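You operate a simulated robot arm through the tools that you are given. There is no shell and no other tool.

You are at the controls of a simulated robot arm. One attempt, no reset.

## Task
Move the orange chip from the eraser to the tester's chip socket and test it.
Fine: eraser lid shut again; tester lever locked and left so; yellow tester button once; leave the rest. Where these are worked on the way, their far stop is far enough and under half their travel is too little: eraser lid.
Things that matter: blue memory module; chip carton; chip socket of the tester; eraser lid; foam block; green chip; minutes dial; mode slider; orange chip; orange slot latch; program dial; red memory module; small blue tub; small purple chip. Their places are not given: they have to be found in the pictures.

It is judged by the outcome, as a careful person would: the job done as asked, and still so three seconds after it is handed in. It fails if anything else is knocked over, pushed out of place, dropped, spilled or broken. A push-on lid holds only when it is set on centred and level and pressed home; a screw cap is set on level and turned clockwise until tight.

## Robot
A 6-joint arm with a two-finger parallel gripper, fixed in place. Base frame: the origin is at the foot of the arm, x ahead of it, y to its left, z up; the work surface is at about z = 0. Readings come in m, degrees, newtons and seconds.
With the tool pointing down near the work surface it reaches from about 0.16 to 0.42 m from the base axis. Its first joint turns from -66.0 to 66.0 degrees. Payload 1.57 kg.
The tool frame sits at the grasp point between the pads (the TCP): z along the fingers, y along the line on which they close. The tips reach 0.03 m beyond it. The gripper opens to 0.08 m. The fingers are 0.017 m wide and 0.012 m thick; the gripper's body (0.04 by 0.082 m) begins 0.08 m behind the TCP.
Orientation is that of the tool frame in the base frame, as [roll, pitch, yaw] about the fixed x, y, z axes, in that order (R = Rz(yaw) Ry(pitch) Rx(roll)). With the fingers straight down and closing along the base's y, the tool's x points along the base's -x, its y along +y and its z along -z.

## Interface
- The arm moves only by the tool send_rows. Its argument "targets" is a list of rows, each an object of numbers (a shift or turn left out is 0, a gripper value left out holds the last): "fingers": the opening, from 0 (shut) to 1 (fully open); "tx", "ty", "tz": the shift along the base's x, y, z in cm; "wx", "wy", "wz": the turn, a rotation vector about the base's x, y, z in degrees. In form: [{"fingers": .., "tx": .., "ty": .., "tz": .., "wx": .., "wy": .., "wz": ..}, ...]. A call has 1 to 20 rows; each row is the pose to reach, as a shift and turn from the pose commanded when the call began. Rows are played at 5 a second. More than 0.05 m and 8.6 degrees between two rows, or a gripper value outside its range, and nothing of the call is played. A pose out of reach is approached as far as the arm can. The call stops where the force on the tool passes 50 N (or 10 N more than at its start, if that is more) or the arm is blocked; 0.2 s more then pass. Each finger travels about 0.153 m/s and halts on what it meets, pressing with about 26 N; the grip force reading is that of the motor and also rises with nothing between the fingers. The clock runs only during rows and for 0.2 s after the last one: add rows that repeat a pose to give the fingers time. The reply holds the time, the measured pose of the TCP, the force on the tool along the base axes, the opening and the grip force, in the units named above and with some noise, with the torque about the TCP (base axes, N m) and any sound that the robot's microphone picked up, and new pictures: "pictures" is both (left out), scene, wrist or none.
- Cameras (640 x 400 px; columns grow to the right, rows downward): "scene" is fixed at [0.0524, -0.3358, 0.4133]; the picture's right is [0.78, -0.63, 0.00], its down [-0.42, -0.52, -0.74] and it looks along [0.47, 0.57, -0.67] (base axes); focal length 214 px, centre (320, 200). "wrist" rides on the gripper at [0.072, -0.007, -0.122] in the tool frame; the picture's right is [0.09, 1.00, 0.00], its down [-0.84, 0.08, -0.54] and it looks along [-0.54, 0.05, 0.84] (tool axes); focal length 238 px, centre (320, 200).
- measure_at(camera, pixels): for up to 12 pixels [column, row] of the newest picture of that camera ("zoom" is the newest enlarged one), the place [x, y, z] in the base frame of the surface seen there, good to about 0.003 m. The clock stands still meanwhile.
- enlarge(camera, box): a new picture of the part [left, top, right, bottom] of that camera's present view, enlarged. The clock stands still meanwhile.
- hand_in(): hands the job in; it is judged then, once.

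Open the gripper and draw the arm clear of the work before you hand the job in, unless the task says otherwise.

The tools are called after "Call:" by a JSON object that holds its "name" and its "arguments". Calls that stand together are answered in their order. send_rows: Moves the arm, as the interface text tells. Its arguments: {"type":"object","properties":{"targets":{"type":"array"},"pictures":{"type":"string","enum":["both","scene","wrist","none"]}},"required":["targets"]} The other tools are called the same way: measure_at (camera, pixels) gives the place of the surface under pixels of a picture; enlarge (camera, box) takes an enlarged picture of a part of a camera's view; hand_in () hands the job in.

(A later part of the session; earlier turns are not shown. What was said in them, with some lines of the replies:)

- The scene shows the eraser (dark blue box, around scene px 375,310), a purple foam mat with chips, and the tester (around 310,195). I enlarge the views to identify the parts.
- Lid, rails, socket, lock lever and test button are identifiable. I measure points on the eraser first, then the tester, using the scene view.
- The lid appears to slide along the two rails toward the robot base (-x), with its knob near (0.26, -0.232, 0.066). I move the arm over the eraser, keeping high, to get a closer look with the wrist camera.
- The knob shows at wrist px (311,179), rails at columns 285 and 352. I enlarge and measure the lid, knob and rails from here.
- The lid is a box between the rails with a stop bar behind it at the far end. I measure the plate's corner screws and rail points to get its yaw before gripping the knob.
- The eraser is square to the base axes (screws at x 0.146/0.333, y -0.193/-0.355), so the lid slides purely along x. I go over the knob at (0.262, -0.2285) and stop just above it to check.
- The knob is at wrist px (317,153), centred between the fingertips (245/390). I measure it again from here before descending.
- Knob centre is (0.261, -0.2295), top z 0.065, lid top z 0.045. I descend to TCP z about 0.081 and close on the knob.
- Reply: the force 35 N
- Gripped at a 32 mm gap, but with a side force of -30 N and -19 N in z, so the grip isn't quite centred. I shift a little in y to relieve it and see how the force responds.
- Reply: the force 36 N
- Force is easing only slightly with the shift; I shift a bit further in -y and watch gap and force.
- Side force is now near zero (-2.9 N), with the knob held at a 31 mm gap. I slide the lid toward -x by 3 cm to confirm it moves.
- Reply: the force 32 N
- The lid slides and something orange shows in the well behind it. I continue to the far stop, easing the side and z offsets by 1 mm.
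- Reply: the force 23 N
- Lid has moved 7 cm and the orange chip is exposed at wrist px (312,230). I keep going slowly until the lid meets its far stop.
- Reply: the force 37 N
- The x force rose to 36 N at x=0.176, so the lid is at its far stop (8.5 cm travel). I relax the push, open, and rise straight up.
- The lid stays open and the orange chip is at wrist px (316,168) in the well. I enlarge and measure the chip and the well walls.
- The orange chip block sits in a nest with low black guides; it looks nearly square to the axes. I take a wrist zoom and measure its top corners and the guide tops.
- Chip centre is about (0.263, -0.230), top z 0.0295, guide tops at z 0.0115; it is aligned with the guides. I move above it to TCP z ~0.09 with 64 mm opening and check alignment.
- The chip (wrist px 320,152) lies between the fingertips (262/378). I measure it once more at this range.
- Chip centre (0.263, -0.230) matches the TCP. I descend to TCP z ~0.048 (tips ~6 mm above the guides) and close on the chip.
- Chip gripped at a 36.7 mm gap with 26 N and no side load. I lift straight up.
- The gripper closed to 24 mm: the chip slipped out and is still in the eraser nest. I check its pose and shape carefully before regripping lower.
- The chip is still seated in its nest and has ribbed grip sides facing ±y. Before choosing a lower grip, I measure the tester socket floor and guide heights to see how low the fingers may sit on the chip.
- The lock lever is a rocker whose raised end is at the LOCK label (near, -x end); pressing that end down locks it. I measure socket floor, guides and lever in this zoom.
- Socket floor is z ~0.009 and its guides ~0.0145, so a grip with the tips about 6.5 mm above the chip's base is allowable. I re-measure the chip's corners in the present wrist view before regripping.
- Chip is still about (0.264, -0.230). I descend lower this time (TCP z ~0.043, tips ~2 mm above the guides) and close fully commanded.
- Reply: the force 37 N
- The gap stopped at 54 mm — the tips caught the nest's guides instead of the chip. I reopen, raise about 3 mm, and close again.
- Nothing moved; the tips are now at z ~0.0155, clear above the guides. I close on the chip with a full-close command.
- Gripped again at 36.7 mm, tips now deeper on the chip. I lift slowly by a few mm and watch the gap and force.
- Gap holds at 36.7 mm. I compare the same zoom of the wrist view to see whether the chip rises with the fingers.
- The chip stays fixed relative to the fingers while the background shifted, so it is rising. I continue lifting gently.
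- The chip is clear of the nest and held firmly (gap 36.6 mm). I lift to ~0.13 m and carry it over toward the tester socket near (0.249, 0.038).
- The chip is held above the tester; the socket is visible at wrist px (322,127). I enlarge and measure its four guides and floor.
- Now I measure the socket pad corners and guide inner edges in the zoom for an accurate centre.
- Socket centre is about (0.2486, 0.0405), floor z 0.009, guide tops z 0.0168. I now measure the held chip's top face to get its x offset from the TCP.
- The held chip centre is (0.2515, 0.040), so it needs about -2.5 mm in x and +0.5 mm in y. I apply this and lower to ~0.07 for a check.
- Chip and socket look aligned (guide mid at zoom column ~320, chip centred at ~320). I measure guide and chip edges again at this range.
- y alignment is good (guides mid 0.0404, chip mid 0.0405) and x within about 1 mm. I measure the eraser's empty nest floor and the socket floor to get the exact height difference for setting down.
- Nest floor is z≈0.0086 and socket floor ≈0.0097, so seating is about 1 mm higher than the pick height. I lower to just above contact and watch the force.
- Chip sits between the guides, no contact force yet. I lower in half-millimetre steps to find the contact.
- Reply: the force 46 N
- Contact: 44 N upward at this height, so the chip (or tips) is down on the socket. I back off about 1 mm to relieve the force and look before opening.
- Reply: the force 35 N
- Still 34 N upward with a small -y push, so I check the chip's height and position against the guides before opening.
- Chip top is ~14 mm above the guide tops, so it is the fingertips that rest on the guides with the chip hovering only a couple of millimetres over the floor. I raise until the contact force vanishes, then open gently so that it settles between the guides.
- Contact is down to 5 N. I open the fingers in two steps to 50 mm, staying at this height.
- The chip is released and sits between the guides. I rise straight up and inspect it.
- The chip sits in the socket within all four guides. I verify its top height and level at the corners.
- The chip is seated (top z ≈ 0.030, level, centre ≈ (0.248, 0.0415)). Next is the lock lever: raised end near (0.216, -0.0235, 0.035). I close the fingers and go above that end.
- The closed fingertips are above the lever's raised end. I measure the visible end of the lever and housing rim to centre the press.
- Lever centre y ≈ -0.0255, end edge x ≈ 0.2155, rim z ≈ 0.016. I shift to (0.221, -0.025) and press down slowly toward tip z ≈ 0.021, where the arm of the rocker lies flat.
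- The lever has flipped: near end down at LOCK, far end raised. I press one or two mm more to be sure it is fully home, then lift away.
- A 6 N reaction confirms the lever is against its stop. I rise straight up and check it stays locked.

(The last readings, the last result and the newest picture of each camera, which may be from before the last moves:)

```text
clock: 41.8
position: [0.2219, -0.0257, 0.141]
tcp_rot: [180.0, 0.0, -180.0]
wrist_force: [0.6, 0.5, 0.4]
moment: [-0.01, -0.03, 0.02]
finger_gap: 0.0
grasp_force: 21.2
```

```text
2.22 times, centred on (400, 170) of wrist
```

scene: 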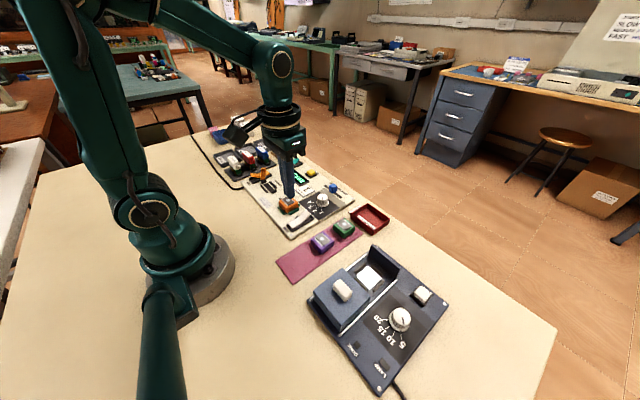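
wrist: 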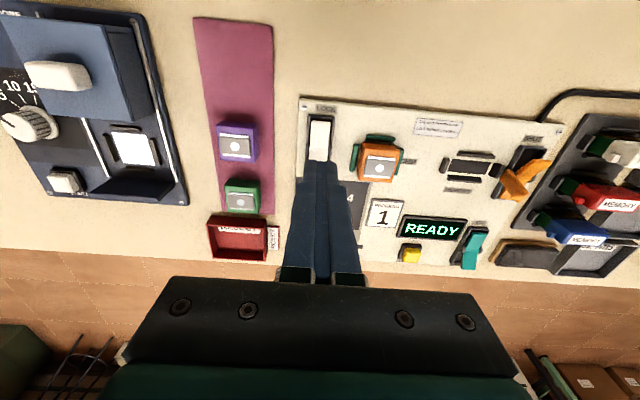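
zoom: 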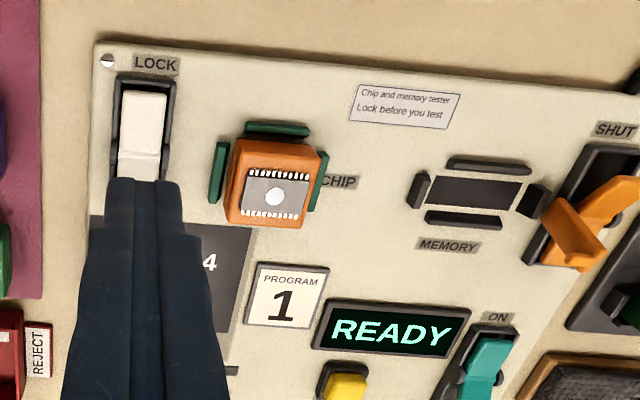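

Lever is locked and the display reads READY. Next the yellow TEST button: I measure it and its neighbours.

Call:
{"name": "measure_at", "arguments": {"camera": "wrist", "pixels": [[411, 253], [404, 252], [419, 254], [411, 246], [411, 260], [432, 228], [472, 245], [466, 265], [475, 232], [425, 262], [398, 258], [420, 238]]}}

Call:
{"name": "measure_at", "arguments": {"camera": "scene", "pixels": [[311, 172], [308, 172], [314, 172], [311, 174], [311, 176], [305, 174], [297, 165], [292, 162], [301, 177], [318, 174]]}}

Call:
{"name": "enlarge", "arguments": {"camera": "scene", "box": [275, 145, 335, 195]}}

```text
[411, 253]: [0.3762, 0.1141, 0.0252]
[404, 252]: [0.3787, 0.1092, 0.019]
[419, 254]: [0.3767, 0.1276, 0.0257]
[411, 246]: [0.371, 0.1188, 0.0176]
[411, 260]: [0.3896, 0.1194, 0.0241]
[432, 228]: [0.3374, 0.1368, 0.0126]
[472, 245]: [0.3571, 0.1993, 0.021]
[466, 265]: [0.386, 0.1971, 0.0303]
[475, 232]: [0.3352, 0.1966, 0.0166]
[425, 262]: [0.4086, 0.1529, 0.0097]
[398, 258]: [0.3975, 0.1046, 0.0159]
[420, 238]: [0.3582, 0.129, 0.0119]
```

```text
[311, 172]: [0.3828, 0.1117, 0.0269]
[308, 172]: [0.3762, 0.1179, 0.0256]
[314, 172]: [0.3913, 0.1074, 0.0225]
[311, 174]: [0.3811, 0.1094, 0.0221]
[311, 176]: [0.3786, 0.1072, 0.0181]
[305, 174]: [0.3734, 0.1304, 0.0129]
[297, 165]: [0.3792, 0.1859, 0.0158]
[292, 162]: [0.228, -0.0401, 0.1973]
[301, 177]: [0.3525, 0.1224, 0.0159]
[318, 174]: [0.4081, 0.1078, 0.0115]
```

```text
8.00 times, centred on (305, 170) of scene
```

zoom: 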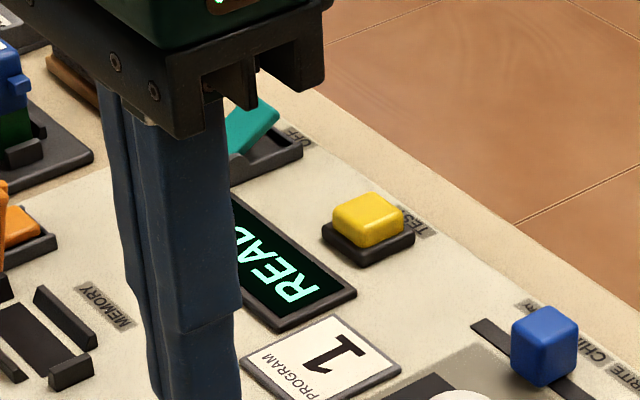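

Button centre is about (0.3805, 0.1175), top z 0.026. I travel at height and stop above it with tips ~3 cm clear.

Call:
{"name": "send_rows", "arguments": {"targets": [{"fingers": 0, "tx": 2, "ty": 1.8}, {"tx": 5, "ty": 4.5}, {"tx": 8, "ty": 7.2}, {"tx": 11, "ty": 9.9}, {"tx": 14, "ty": 12.6}, {"tx": 15.9, "ty": 14.3}, {"tx": 15.9, "ty": 14.3, "tz": -2}, {"tx": 15.9, "ty": 14.3, "tz": -4}, {"tx": 15.9, "ty": 14.3, "tz": -5.1}, {"tx": 15.9, "ty": 14.3, "tz": -5.1}]}}

Call:
{"name": "enlarge", "arguments": {"camera": "wrist", "box": [230, 80, 410, 260]}}

Call:
{"name": "enlarge", "arguments": {"camera": "scene", "box": [275, 145, 335, 195]}}

```text
clock: 44.0
position: [0.3803, 0.1176, 0.0903]
tcp_rot: [180.0, 0.0, 179.9]
wrist_force: [0.4, 0.3, -0.5]
moment: [-0.01, -0.01, -0.02]
finger_gap: 0.0002
grasp_force: 21.5
```

scene: 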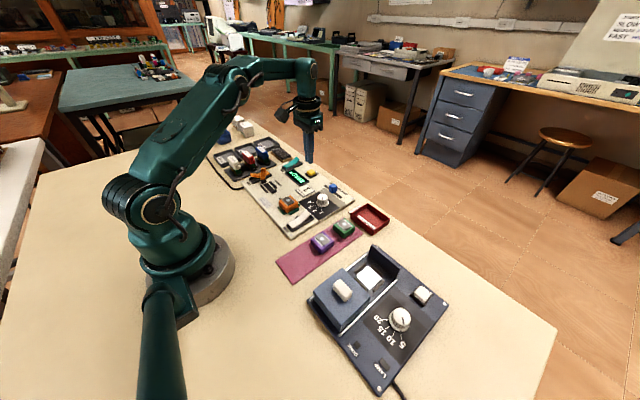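
wrist: 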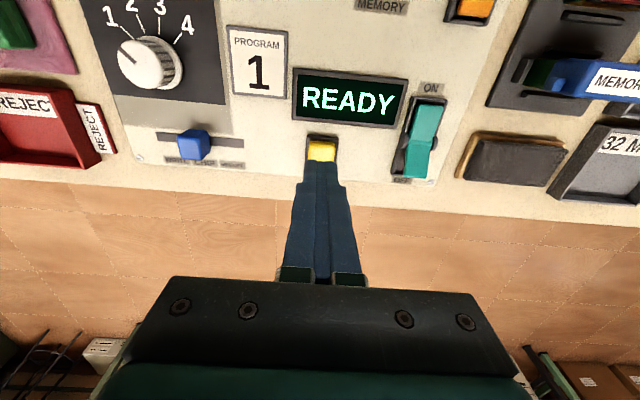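

```text
2.22 times, centred on (320, 170) of wrist
```

zoom: 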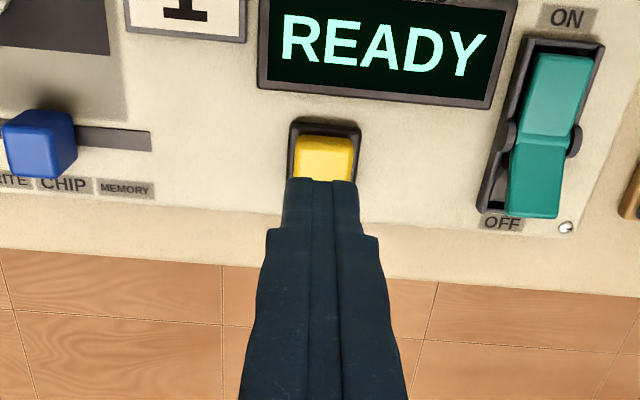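

```text
8.00 times, centred on (305, 170) of scene
```

zoom: 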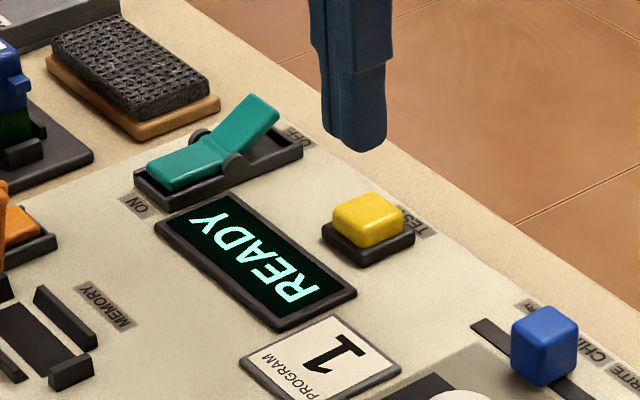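

The tip is above the button; in the wrist zoom, the button (322,155) lines up with the fingers. I measure its visible edges to confirm x before pressing.

Call:
{"name": "measure_at", "arguments": {"camera": "wrist", "pixels": [[321, 150], [311, 149], [333, 150], [321, 143], [321, 155], [307, 140], [336, 141], [321, 136]]}}

Call:
{"name": "measure_at", "arguments": {"camera": "zoom", "pixels": [[335, 210], [370, 200], [402, 212], [368, 222], [360, 240], [385, 260], [325, 230], [412, 240], [355, 130], [345, 205], [385, 205], [370, 210]]}}

```text
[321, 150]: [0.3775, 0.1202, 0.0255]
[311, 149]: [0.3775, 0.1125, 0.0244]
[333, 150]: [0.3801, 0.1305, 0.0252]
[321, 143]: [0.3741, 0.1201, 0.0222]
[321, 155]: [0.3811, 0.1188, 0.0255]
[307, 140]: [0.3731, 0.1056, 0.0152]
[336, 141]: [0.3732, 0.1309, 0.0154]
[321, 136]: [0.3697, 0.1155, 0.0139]
```

```text
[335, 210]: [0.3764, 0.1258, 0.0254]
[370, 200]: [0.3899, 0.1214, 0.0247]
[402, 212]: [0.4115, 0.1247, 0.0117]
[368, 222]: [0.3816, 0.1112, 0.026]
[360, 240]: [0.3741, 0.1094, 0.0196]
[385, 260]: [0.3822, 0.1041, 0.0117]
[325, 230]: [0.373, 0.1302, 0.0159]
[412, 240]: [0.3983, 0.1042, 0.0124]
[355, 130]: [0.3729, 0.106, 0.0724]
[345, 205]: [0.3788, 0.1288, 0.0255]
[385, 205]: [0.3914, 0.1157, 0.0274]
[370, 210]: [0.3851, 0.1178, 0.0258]
```

Button centre refined to (0.383, 0.119). I shift there and press down in small steps to about 3 mm below its top.

Call:
{"name": "send_rows", "arguments": {"targets": [{"fingers": 0, "tx": 0.25, "ty": 0.15}, {"tx": 0.25, "ty": 0.15, "tz": -1.5}, {"tx": 0.25, "ty": 0.15, "tz": -2.6}, {"tx": 0.25, "ty": 0.15, "tz": -3.2}, {"tx": 0.25, "ty": 0.15, "tz": -3.5}, {"tx": 0.25, "ty": 0.15, "tz": -3.7}]}}

Call:
{"name": "enlarge", "arguments": {"camera": "scene", "box": [275, 145, 335, 195]}}

```text
clock: 45.4
position: [0.384, 0.119, 0.0537]
tcp_rot: [-180.0, 0.0, 180.0]
wrist_force: [0.0, -0.8, 1.0]
moment: [-0.03, -0.01, 0.03]
finger_gap: 0.0001
grasp_force: 21.7
heard: click
```

scene: 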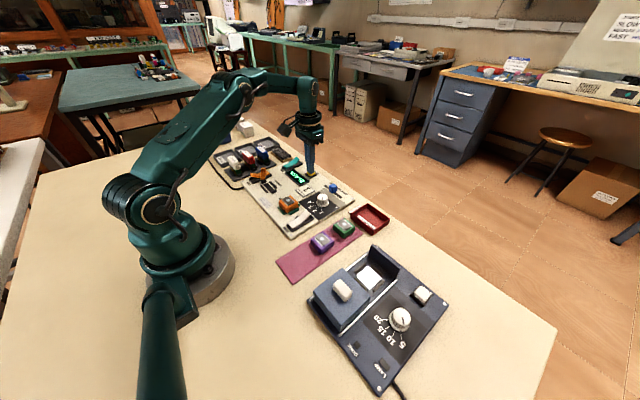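
wrist: 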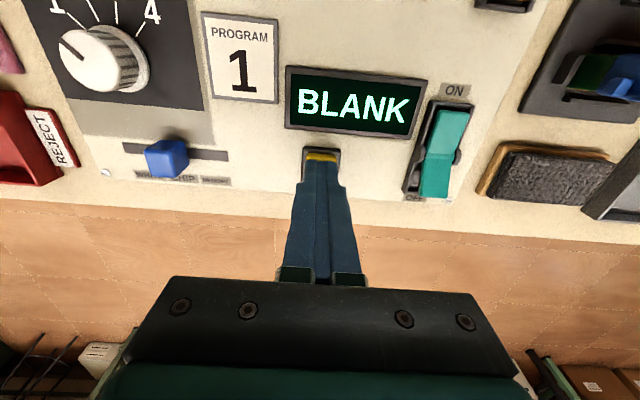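

```text
8.00 times, centred on (305, 170) of scene
```

zoom: 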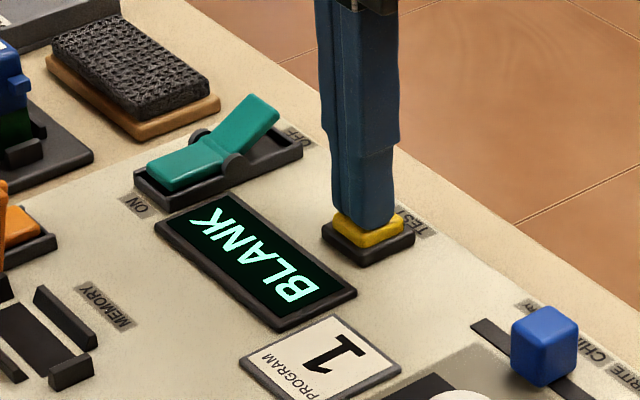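

Click heard and the display now shows BLANK, so the test registered once. I lift straight off the button, well clear.

Call:
{"name": "send_rows", "arguments": {"targets": [{"fingers": 0, "tz": 1}, {"tz": 3}, {"tz": 6}, {"tz": 9}, {"tz": 9}]}}

Call:
{"name": "enlarge", "arguments": {"camera": "scene", "box": [230, 130, 400, 246]}}

```text
clock: 46.6
position: [0.3785, 0.1166, 0.1402]
tcp_rot: [-179.9, -0.1, 180.0]
wrist_force: [-0.5, 0.4, -0.4]
moment: [-0.01, 0.0, -0.03]
finger_gap: 0.0001
grasp_force: 21.1
out of reach, approached as far as the arm can: row 4, 5
```

scene: 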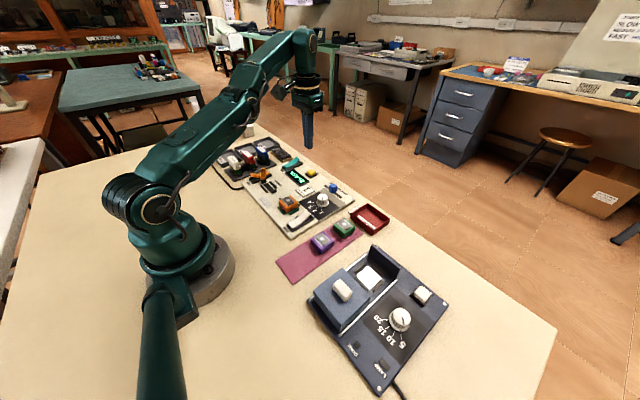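
wrist: 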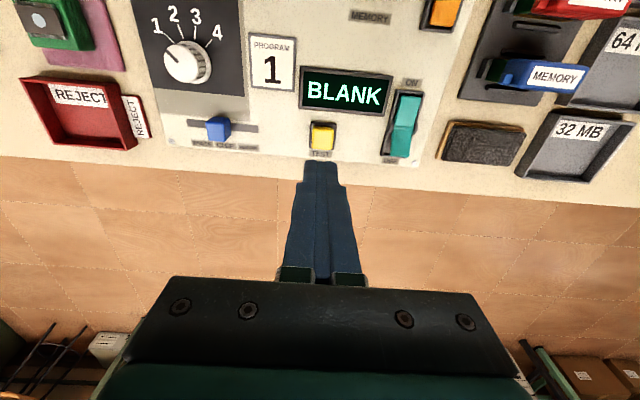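

```text
3.45 times, centred on (315, 188) of scene
```

zoom: 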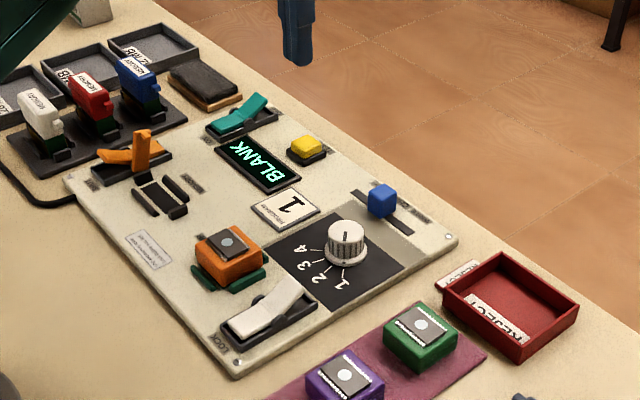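

The tester is done: chip in socket, lever locked, BLANK shown. Now I return at height to the eraser, opening the fingers on the way, to a spot above the lid knob near (0.177, -0.230).

Call:
{"name": "send_rows", "arguments": {"targets": [{"fingers": 0, "tx": -2, "ty": -2}, {"tx": -4, "ty": -5}, {"tx": -6, "ty": -8.5}, {"tx": -8, "ty": -12}, {"tx": -10, "ty": -15.5}, {"tx": -12, "ty": -19}, {"tx": -14, "ty": -22.5}, {"tx": -16, "ty": -26}, {"fingers": 0.7, "tx": -18, "ty": -29.5}, {"fingers": 0.7, "tx": -19.6, "ty": -32.6}, {"fingers": 0.7, "tx": -20.6, "ty": -34.8}, {"fingers": 0.7, "tx": -20.6, "ty": -34.8}, {"fingers": 0.7, "tx": -20.6, "ty": -34.8}]}}

Call:
{"name": "enlarge", "arguments": {"camera": "wrist", "box": [220, 60, 420, 240]}}

```text
clock: 49.4
position: [0.1714, -0.2329, 0.14]
tcp_rot: [-180.0, 0.0, -180.0]
wrist_force: [0.3, 0.0, 0.8]
moment: [0.01, -0.01, 0.03]
finger_gap: 0.0561
grasp_force: 0.1
```

scene: 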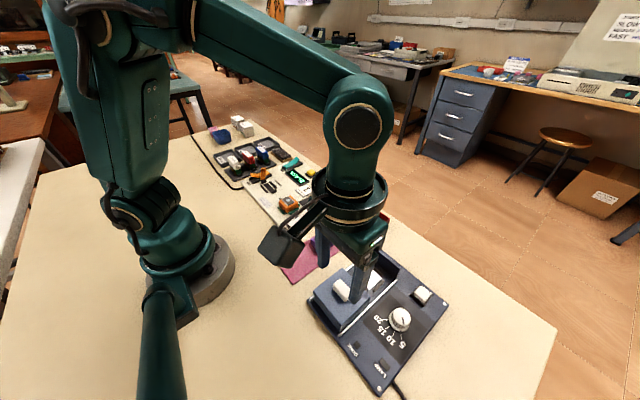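
wrist: 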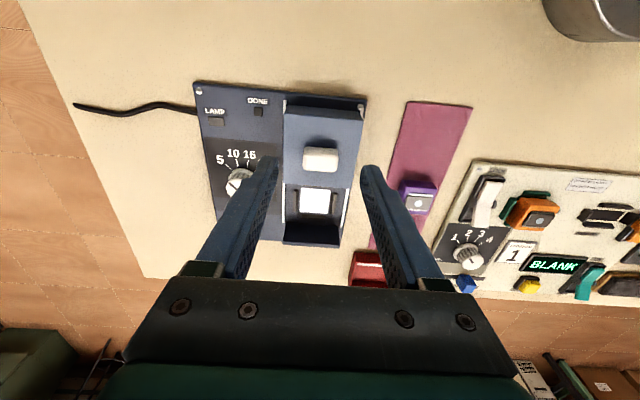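

```text
2.22 times, centred on (320, 150) of wrist
```

zoom: 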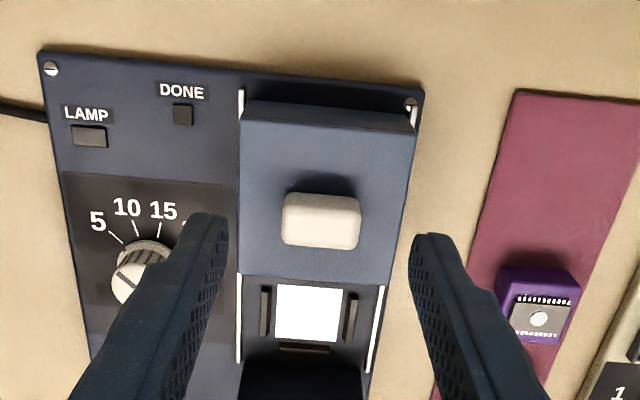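

The knob is at wrist px (320,159); the fingers are slightly off to -y. I measure the knob to centre on it.

Call:
{"name": "measure_at", "arguments": {"camera": "wrist", "pixels": [[320, 159], [305, 158], [335, 159], [320, 152], [320, 167], [305, 168], [334, 169], [304, 150], [337, 152], [290, 130], [350, 135], [320, 182]]}}

Call:
{"name": "measure_at", "arguments": {"camera": "zoom", "pixels": [[286, 215], [358, 220], [320, 205], [320, 235], [285, 235], [357, 240], [320, 220], [310, 270], [245, 250], [385, 260]]}}

```text
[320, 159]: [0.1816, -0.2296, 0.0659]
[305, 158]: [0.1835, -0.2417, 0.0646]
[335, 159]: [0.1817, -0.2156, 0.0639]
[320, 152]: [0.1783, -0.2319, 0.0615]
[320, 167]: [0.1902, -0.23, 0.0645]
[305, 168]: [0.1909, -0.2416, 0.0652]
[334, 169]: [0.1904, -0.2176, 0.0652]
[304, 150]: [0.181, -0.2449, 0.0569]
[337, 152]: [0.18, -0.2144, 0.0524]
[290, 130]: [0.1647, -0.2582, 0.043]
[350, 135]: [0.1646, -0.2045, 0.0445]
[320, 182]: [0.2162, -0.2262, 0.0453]
```

```text
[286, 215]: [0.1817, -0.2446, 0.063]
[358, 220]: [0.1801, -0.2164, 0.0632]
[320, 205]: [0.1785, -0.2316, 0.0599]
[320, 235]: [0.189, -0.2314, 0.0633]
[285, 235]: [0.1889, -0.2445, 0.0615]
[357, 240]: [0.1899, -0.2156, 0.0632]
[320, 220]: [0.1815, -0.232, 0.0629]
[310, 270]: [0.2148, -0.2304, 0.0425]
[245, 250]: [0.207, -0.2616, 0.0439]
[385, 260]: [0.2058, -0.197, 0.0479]
```

Knob centre is (0.185, -0.230), top z 0.065. I move over it and part-way down, then re-read the pose.

Call:
{"name": "send_rows", "arguments": {"targets": [{"fingers": 0.7, "tx": 0.7, "ty": 0.1, "tz": -1}, {"tx": 1.3, "ty": 0.1, "tz": -3}, {"tx": 1.3, "ty": 0.1, "tz": -3.5}, {"tx": 1.3, "ty": 0.1, "tz": -3.5}]}}

Call:
{"name": "enlarge", "arguments": {"camera": "wrist", "box": [240, 80, 400, 240]}}

```text
clock: 50.4
position: [0.1837, -0.2308, 0.1057]
tcp_rot: [179.9, 0.0, -180.0]
wrist_force: [-0.2, -1.2, -0.9]
moment: [0.02, -0.02, 0.02]
finger_gap: 0.0561
grasp_force: 0.0
```

scene: 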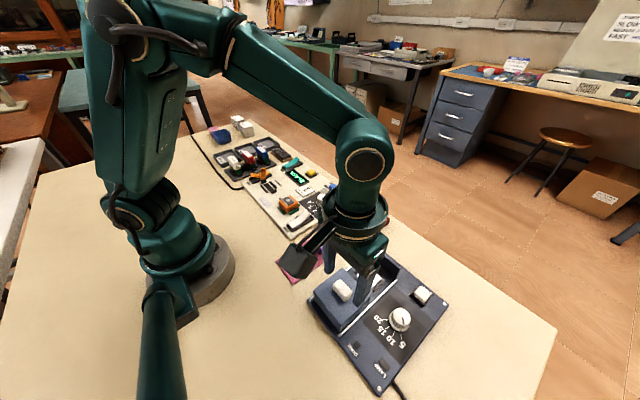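
wrist: 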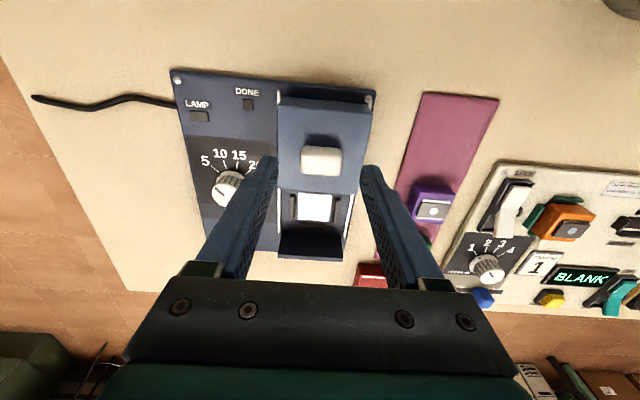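

```text
2.50 times, centred on (320, 160) of wrist
```

zoom: 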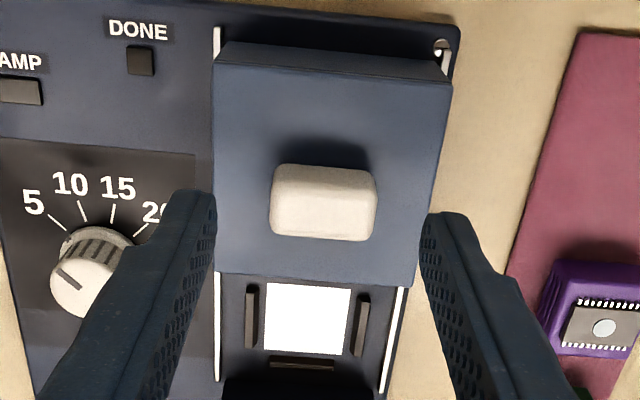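

The knob is centred between the fingers (zoom col 323 vs 320). I descend to TCP z ~0.081 and close on it.

Call:
{"name": "send_rows", "arguments": {"targets": [{"fingers": 0.7, "ty": 0.05, "tx": 0.1, "tz": -1.2}, {"ty": 0.05, "tx": 0.1, "tz": -2.4}, {"ty": 0.05, "tx": 0.1, "tz": -2.4}, {"fingers": 0.45, "ty": 0.05, "tx": 0.1, "tz": -2.4}, {"fingers": 0.3, "ty": 0.05, "tx": 0.1, "tz": -2.4}, {"fingers": 0.3, "ty": 0.05, "tx": 0.1, "tz": -2.4}]}}

```text
clock: 51.8
position: [0.1859, -0.2301, 0.0822]
tcp_rot: [180.0, 0.0, 179.9]
wrist_force: [0.5, -1.7, -3.7]
moment: [-0.02, -0.07, 0.01]
finger_gap: 0.0313
grasp_force: 40.4
```

scene: 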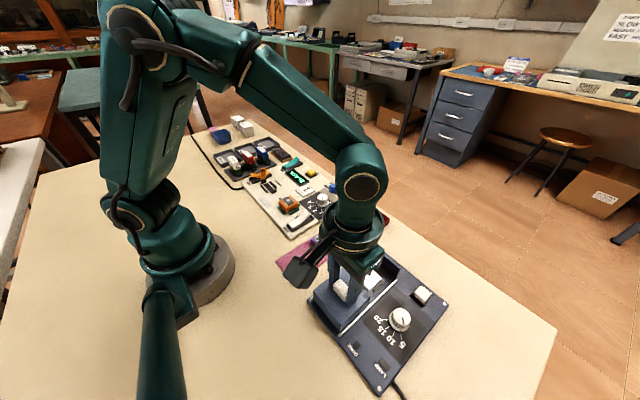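
wrist: 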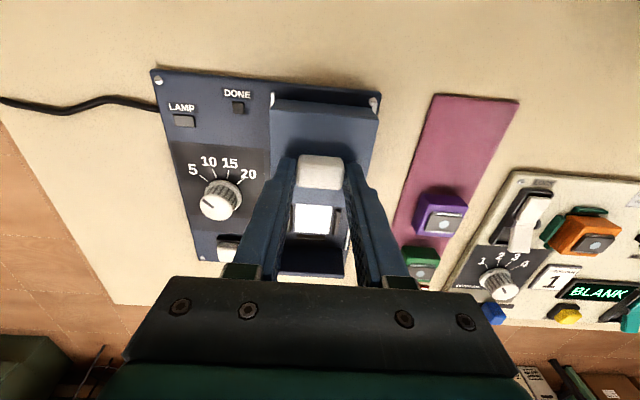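

Good centred grip (gap 31 mm, small forces). I slide the lid back toward +x by 7 cm.

Call:
{"name": "send_rows", "arguments": {"targets": [{"fingers": 0.3, "tx": 0.4}, {"tx": 0.9}, {"tx": 1.4}, {"tx": 1.9}, {"tx": 2.4}, {"tx": 2.9}, {"tx": 3.4}, {"tx": 3.9}, {"tx": 4.4}, {"tx": 4.9}, {"tx": 5.4}, {"tx": 5.9}, {"tx": 6.4}, {"tx": 6.9}, {"tx": 6.9}]}}

```text
clock: 55.0
position: [0.2553, -0.2297, 0.0826]
tcp_rot: [-179.9, 0.0, -180.0]
wrist_force: [-0.1, -27.3, -35.0]
moment: [-0.41, 0.02, -0.1]
finger_gap: 0.0317
grasp_force: 40.4
```

scene: 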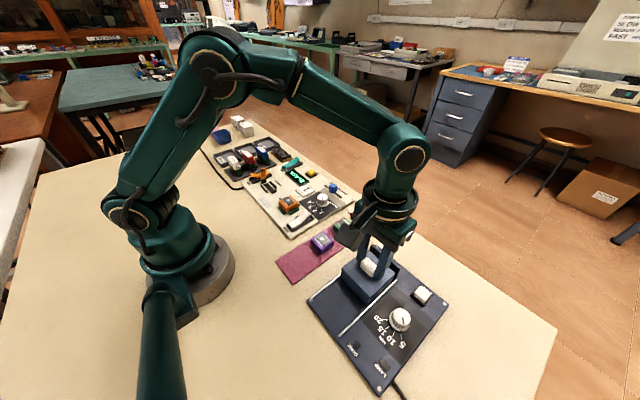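
wrist: 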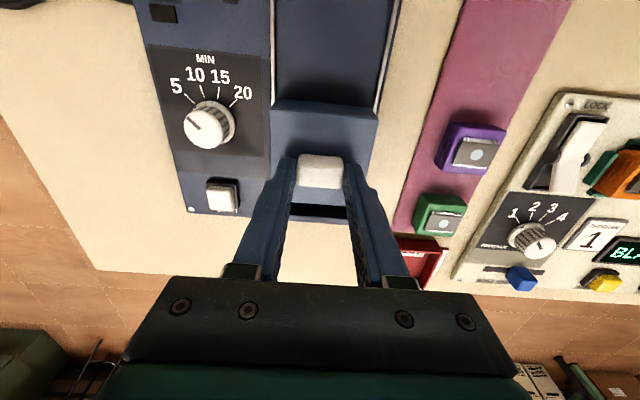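

Lid nearly shut; side/vertical strain built up (-27 y, -35 z), so I ease the tool by 1-2 mm in those directions before finishing the slide.

Call:
{"name": "send_rows", "arguments": {"targets": [{"fingers": 0.3, "ty": -0.1, "tz": -0.1}, {"ty": -0.15, "tz": -0.15}, {"ty": -0.15, "tz": -0.15}], "pictures": "none"}}

```text
clock: 55.8
position: [0.255, -0.2304, 0.082]
tcp_rot: [-180.0, 0.2, -179.9]
wrist_force: [0.1, 7.4, 28.3]
moment: [0.21, 0.69, 0.08]
finger_gap: 0.0318
grasp_force: 40.6
```

The z strain flipped to +28 N, so I back off half of that and continue toward +x in small steps until the stop.

Call:
{"name": "send_rows", "arguments": {"targets": [{"fingers": 0.3, "ty": 0.02, "tz": 0.07}, {"ty": 0.02, "tz": 0.07, "tx": 0.1}, {"ty": 0.02, "tz": 0.07, "tx": 0.3}, {"ty": 0.02, "tz": 0.07, "tx": 0.5}, {"ty": 0.02, "tz": 0.07, "tx": 0.7}, {"ty": 0.02, "tz": 0.07, "tx": 0.85}]}}

Call:
{"name": "enlarge", "arguments": {"camera": "scene", "box": [330, 220, 440, 310]}}

Call:
{"name": "enlarge", "arguments": {"camera": "wrist", "box": [240, 100, 400, 260]}}

```text
clock: 57.2
position: [0.2638, -0.2305, 0.0819]
tcp_rot: [180.0, 0.2, -180.0]
wrist_force: [-0.1, 18.7, 37.0]
moment: [0.55, -0.05, -0.05]
finger_gap: 0.0315
grasp_force: 40.3
```

scene: 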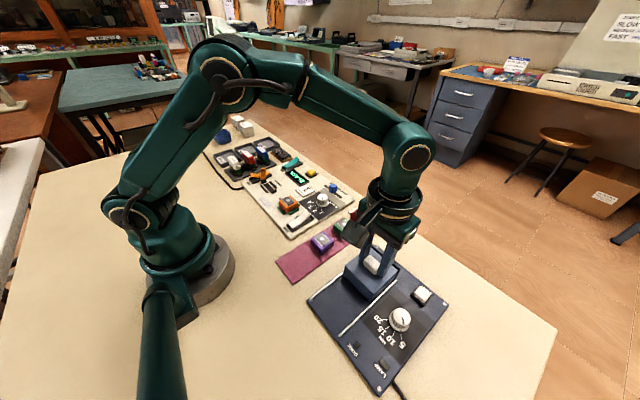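
wrist: 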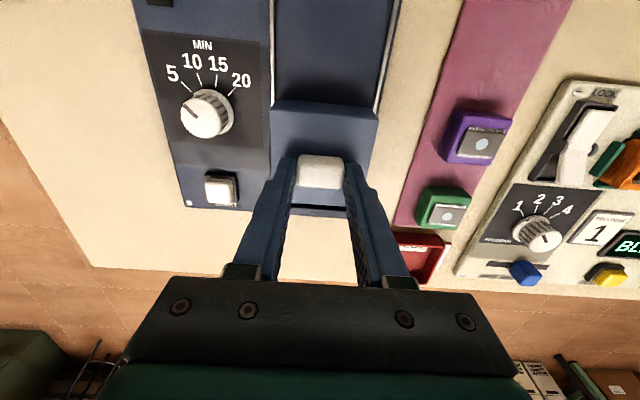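

```text
4.44 times, centred on (385, 265) of scene
```

zoom: 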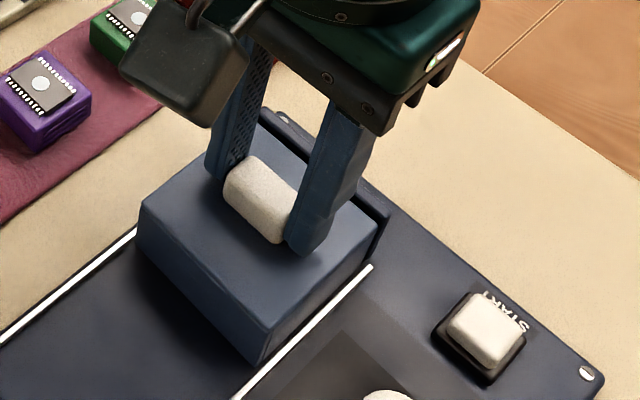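

```text
2.50 times, centred on (320, 180) of wrist
```

zoom: 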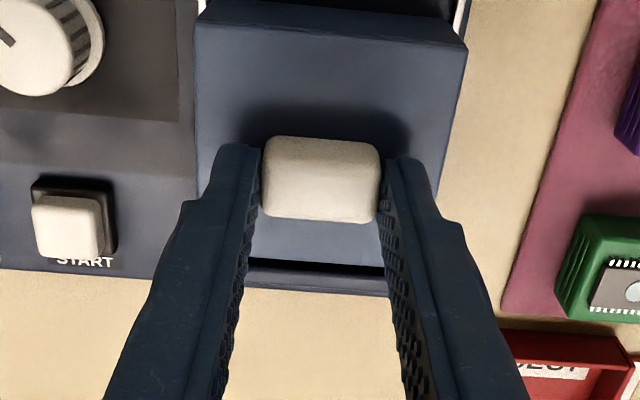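

No x reaction yet, so the lid isn't against its stop. I raise 1 mm to relieve z and continue pushing +x in 1 mm steps.

Call:
{"name": "send_rows", "arguments": {"targets": [{"fingers": 0.3, "tz": 0.06, "ty": 0.03}, {"tz": 0.08, "ty": 0.05}, {"tz": 0.08, "ty": 0.05, "tx": 0.1}, {"tz": 0.08, "ty": 0.05, "tx": 0.2}, {"tz": 0.08, "ty": 0.05, "tx": 0.3}]}}

Call:
{"name": "enlarge", "arguments": {"camera": "wrist", "box": [240, 100, 400, 260]}}

```text
clock: 58.4
position: [0.2659, -0.229, 0.0824]
tcp_rot: [179.9, -0.3, 179.9]
wrist_force: [-11.0, 15.7, 16.9]
moment: [0.4, -0.6, -0.09]
finger_gap: 0.0315
grasp_force: 39.9
```

scene: 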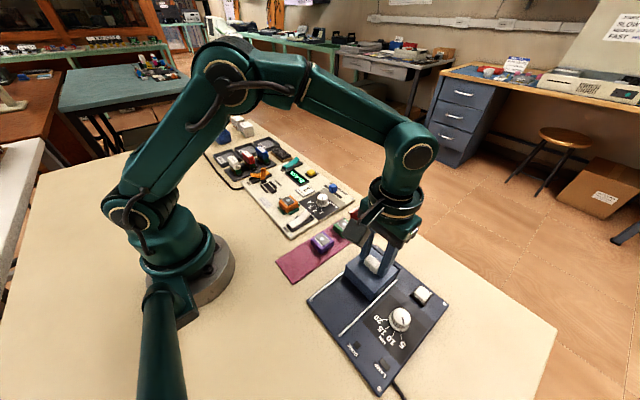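
wrist: 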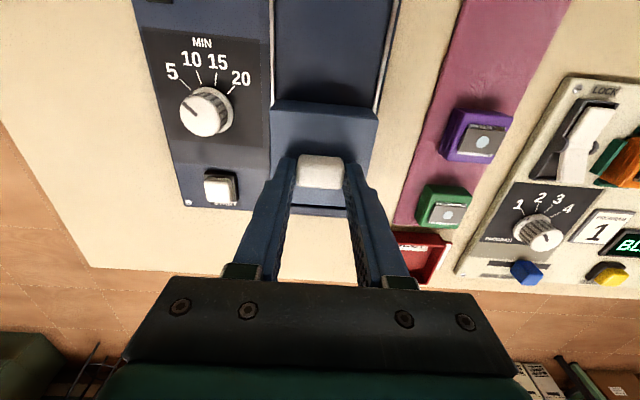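

```text
2.50 times, centred on (320, 180) of wrist
```

zoom: 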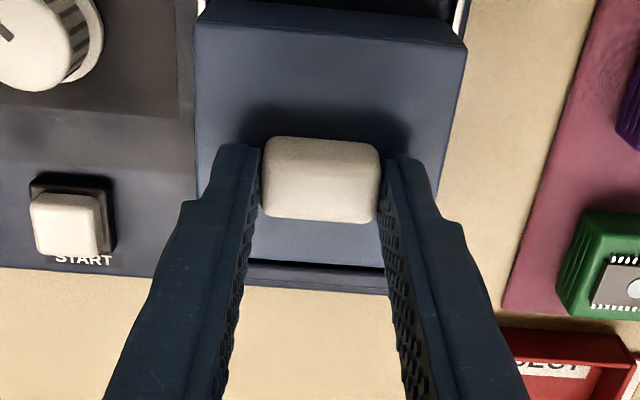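

x reaction of -11 N is building, which is the shut stop. I push 1.5 mm more to confirm it is home.

Call:
{"name": "send_rows", "arguments": {"targets": [{"fingers": 0.3, "tx": 0.05, "tz": 0.03}, {"tx": 0.1, "tz": 0.03}, {"tx": 0.15, "tz": 0.03}, {"tx": 0.15, "tz": 0.03}], "pictures": "none"}}

```text
clock: 59.4
position: [0.2659, -0.2314, 0.0823]
tcp_rot: [179.8, -0.5, -179.9]
wrist_force: [-22.0, 8.8, 1.6]
moment: [0.02, 0.49, 0.05]
finger_gap: 0.0316
grasp_force: 40.0
```

Position no longer advances and x reaction is -22 N: the lid is shut against its stop. I relax the push, open the fingers, and rise.

Call:
{"name": "send_rows", "arguments": {"targets": [{"fingers": 0.3, "tx": -0.15}, {"fingers": 0.3, "tx": -0.2}, {"fingers": 0.5, "tx": -0.2}, {"fingers": 0.7, "tx": -0.2}, {"fingers": 0.7, "tx": -0.2}, {"fingers": 0.7, "tx": -0.2, "tz": 1.5}, {"fingers": 0.7, "tx": -0.2, "tz": 4}, {"fingers": 0.7, "tx": -1.2, "tz": 7}, {"fingers": 0.7, "tx": -3.2, "tz": 10}, {"fingers": 0.7, "tx": -5.2, "tz": 12}, {"fingers": 0.7, "tx": -6.2, "tz": 12}, {"fingers": 0.7, "tx": -6.2, "tz": 12}]}}

Call:
{"name": "enlarge", "arguments": {"camera": "wrist", "box": [200, 40, 380, 220]}}

Call:
{"name": "enlarge", "arguments": {"camera": "scene", "box": [290, 220, 470, 400]}}

```text
clock: 62.0
position: [0.205, -0.2305, 0.2008]
tcp_rot: [179.9, 0.0, -180.0]
wrist_force: [0.5, -0.3, -0.3]
moment: [0.0, 0.0, 0.03]
finger_gap: 0.0562
grasp_force: 0.0
```

scene: 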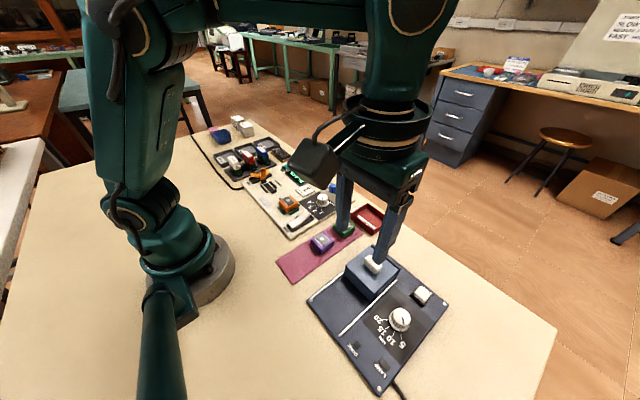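
wrist: 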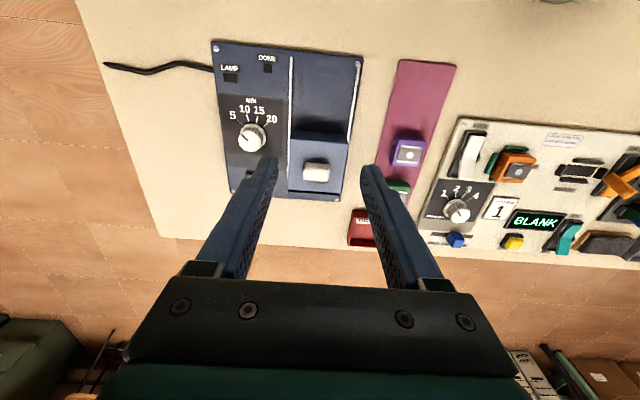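

```text
2.22 times, centred on (290, 130) of wrist
```

zoom: 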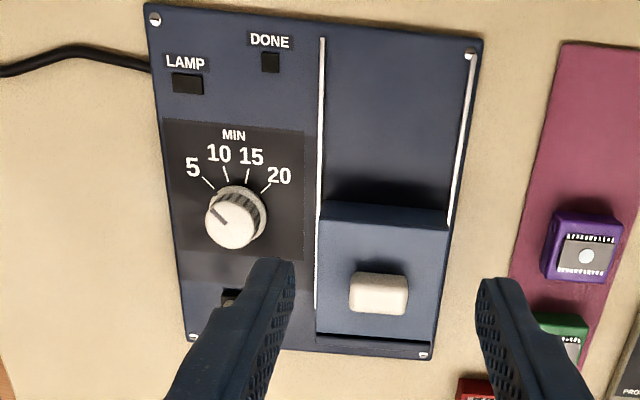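

```text
2.22 times, centred on (380, 310) of scene
```

zoom: 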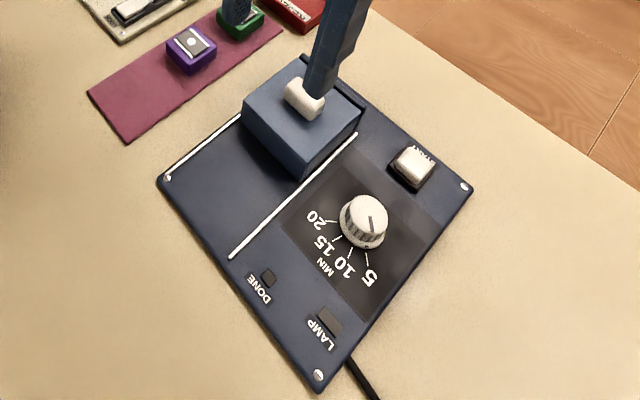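

The lid matches its original shut position in the scene zoom (corners at 243,95 and 303,178). I draw the arm back to its high starting pose and check everything.

Call:
{"name": "send_rows", "arguments": {"targets": [{"fingers": 0.7, "tz": 3}, {"ty": 3, "tz": 6}, {"ty": 6.5, "tz": 8}, {"ty": 10, "tz": 8}, {"ty": 13.5, "tz": 8, "tx": 0.8}, {"ty": 17, "tz": 8, "tx": 1.6}, {"ty": 20.5, "tz": 8, "tx": 2.3}, {"fingers": 1, "ty": 22.5, "tz": 8, "tx": 2.3}, {"fingers": 1, "ty": 22.5, "tz": 8, "tx": 2.3}]}}

Call:
{"name": "enlarge", "arguments": {"camera": "scene", "box": [230, 130, 400, 246]}}

Call:
{"name": "enlarge", "arguments": {"camera": "scene", "box": [290, 220, 470, 400]}}

Call:
{"name": "enlarge", "arguments": {"camera": "wrist", "box": [40, 0, 480, 280]}}

```text
clock: 64.0
position: [0.2295, -0.0027, 0.2812]
tcp_rot: [180.0, 0.0, 180.0]
wrist_force: [0.1, -1.2, -0.1]
moment: [-0.01, 0.0, 0.0]
finger_gap: 0.08
grasp_force: 0.0
```

scene: 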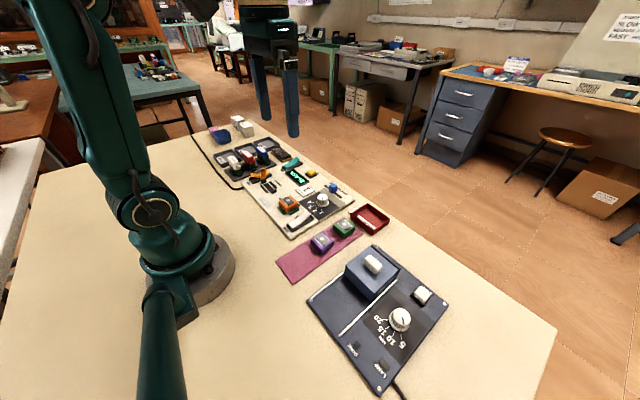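
wrist: 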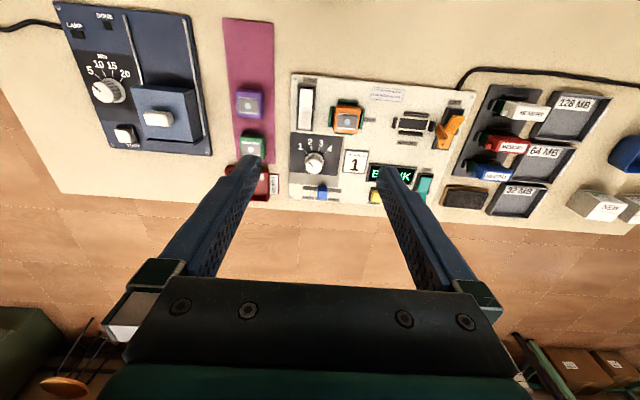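

```text
3.45 times, centred on (315, 188) of scene
```

zoom: 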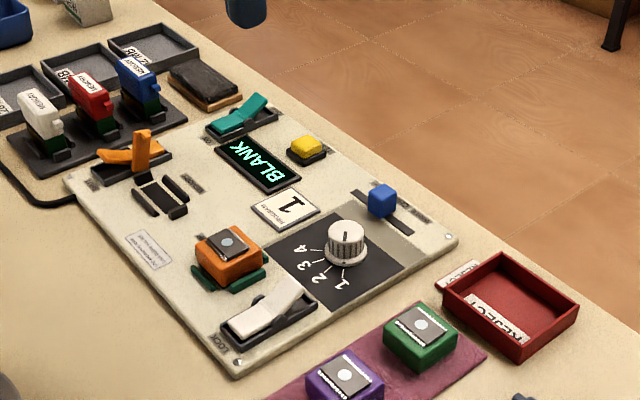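

```text
2.22 times, centred on (380, 310) of scene
```

zoom: 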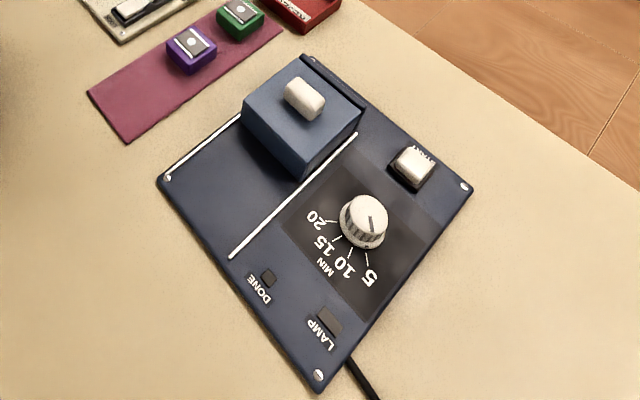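

```text
1.43 times, centred on (260, 140) of wrist
```

zoom: 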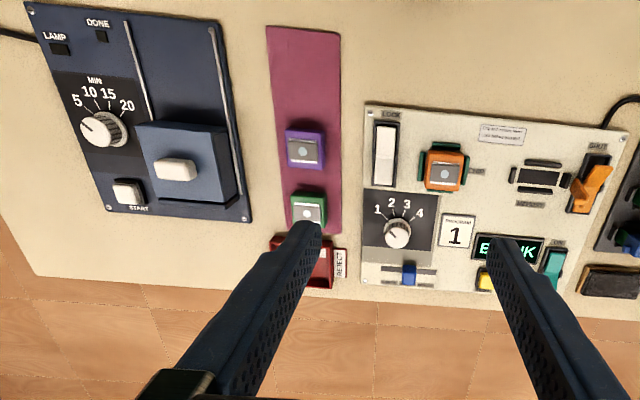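

Everything checks out: the orange chip is seated in the socket, the lever is down at LOCK, the display shows BLANK after one press, and the eraser lid is shut. The dials, slider, latch and other chips look as they did at the start. The gripper is open and the arm is clear, so I hand the job in.

Call:
{"name": "hand_in", "arguments": {}}

```text
The job is handed in.
```

I moved the orange chip from the eraser into the tester's chip socket, tested it once, and handed the job in. The display changed from READY to BLANK after the press. I haven't been told how it was judged.

- **Chip:** it sits level between the four socket guides. My first attempt to lift it slipped, but it stayed in the eraser's nest. When I released it in the socket, it settled the last couple of millimetres on its own.
- **Tester lever:** it is pressed down at the LOCK end, against its stop, and I left it there.
- **Test button:** I pressed the yellow button once and heard one click.
- **Eraser lid:** I opened it to its far stop, then slid it shut again until it met its end stop. The DONE light went out when the lid opened and is still off.
- **Everything else:** in the final pictures the dials, mode slider, orange latch, other chips and memory modules look the same as at the start.

The gripper is open, and the arm is back at about its starting position, clear of the work.
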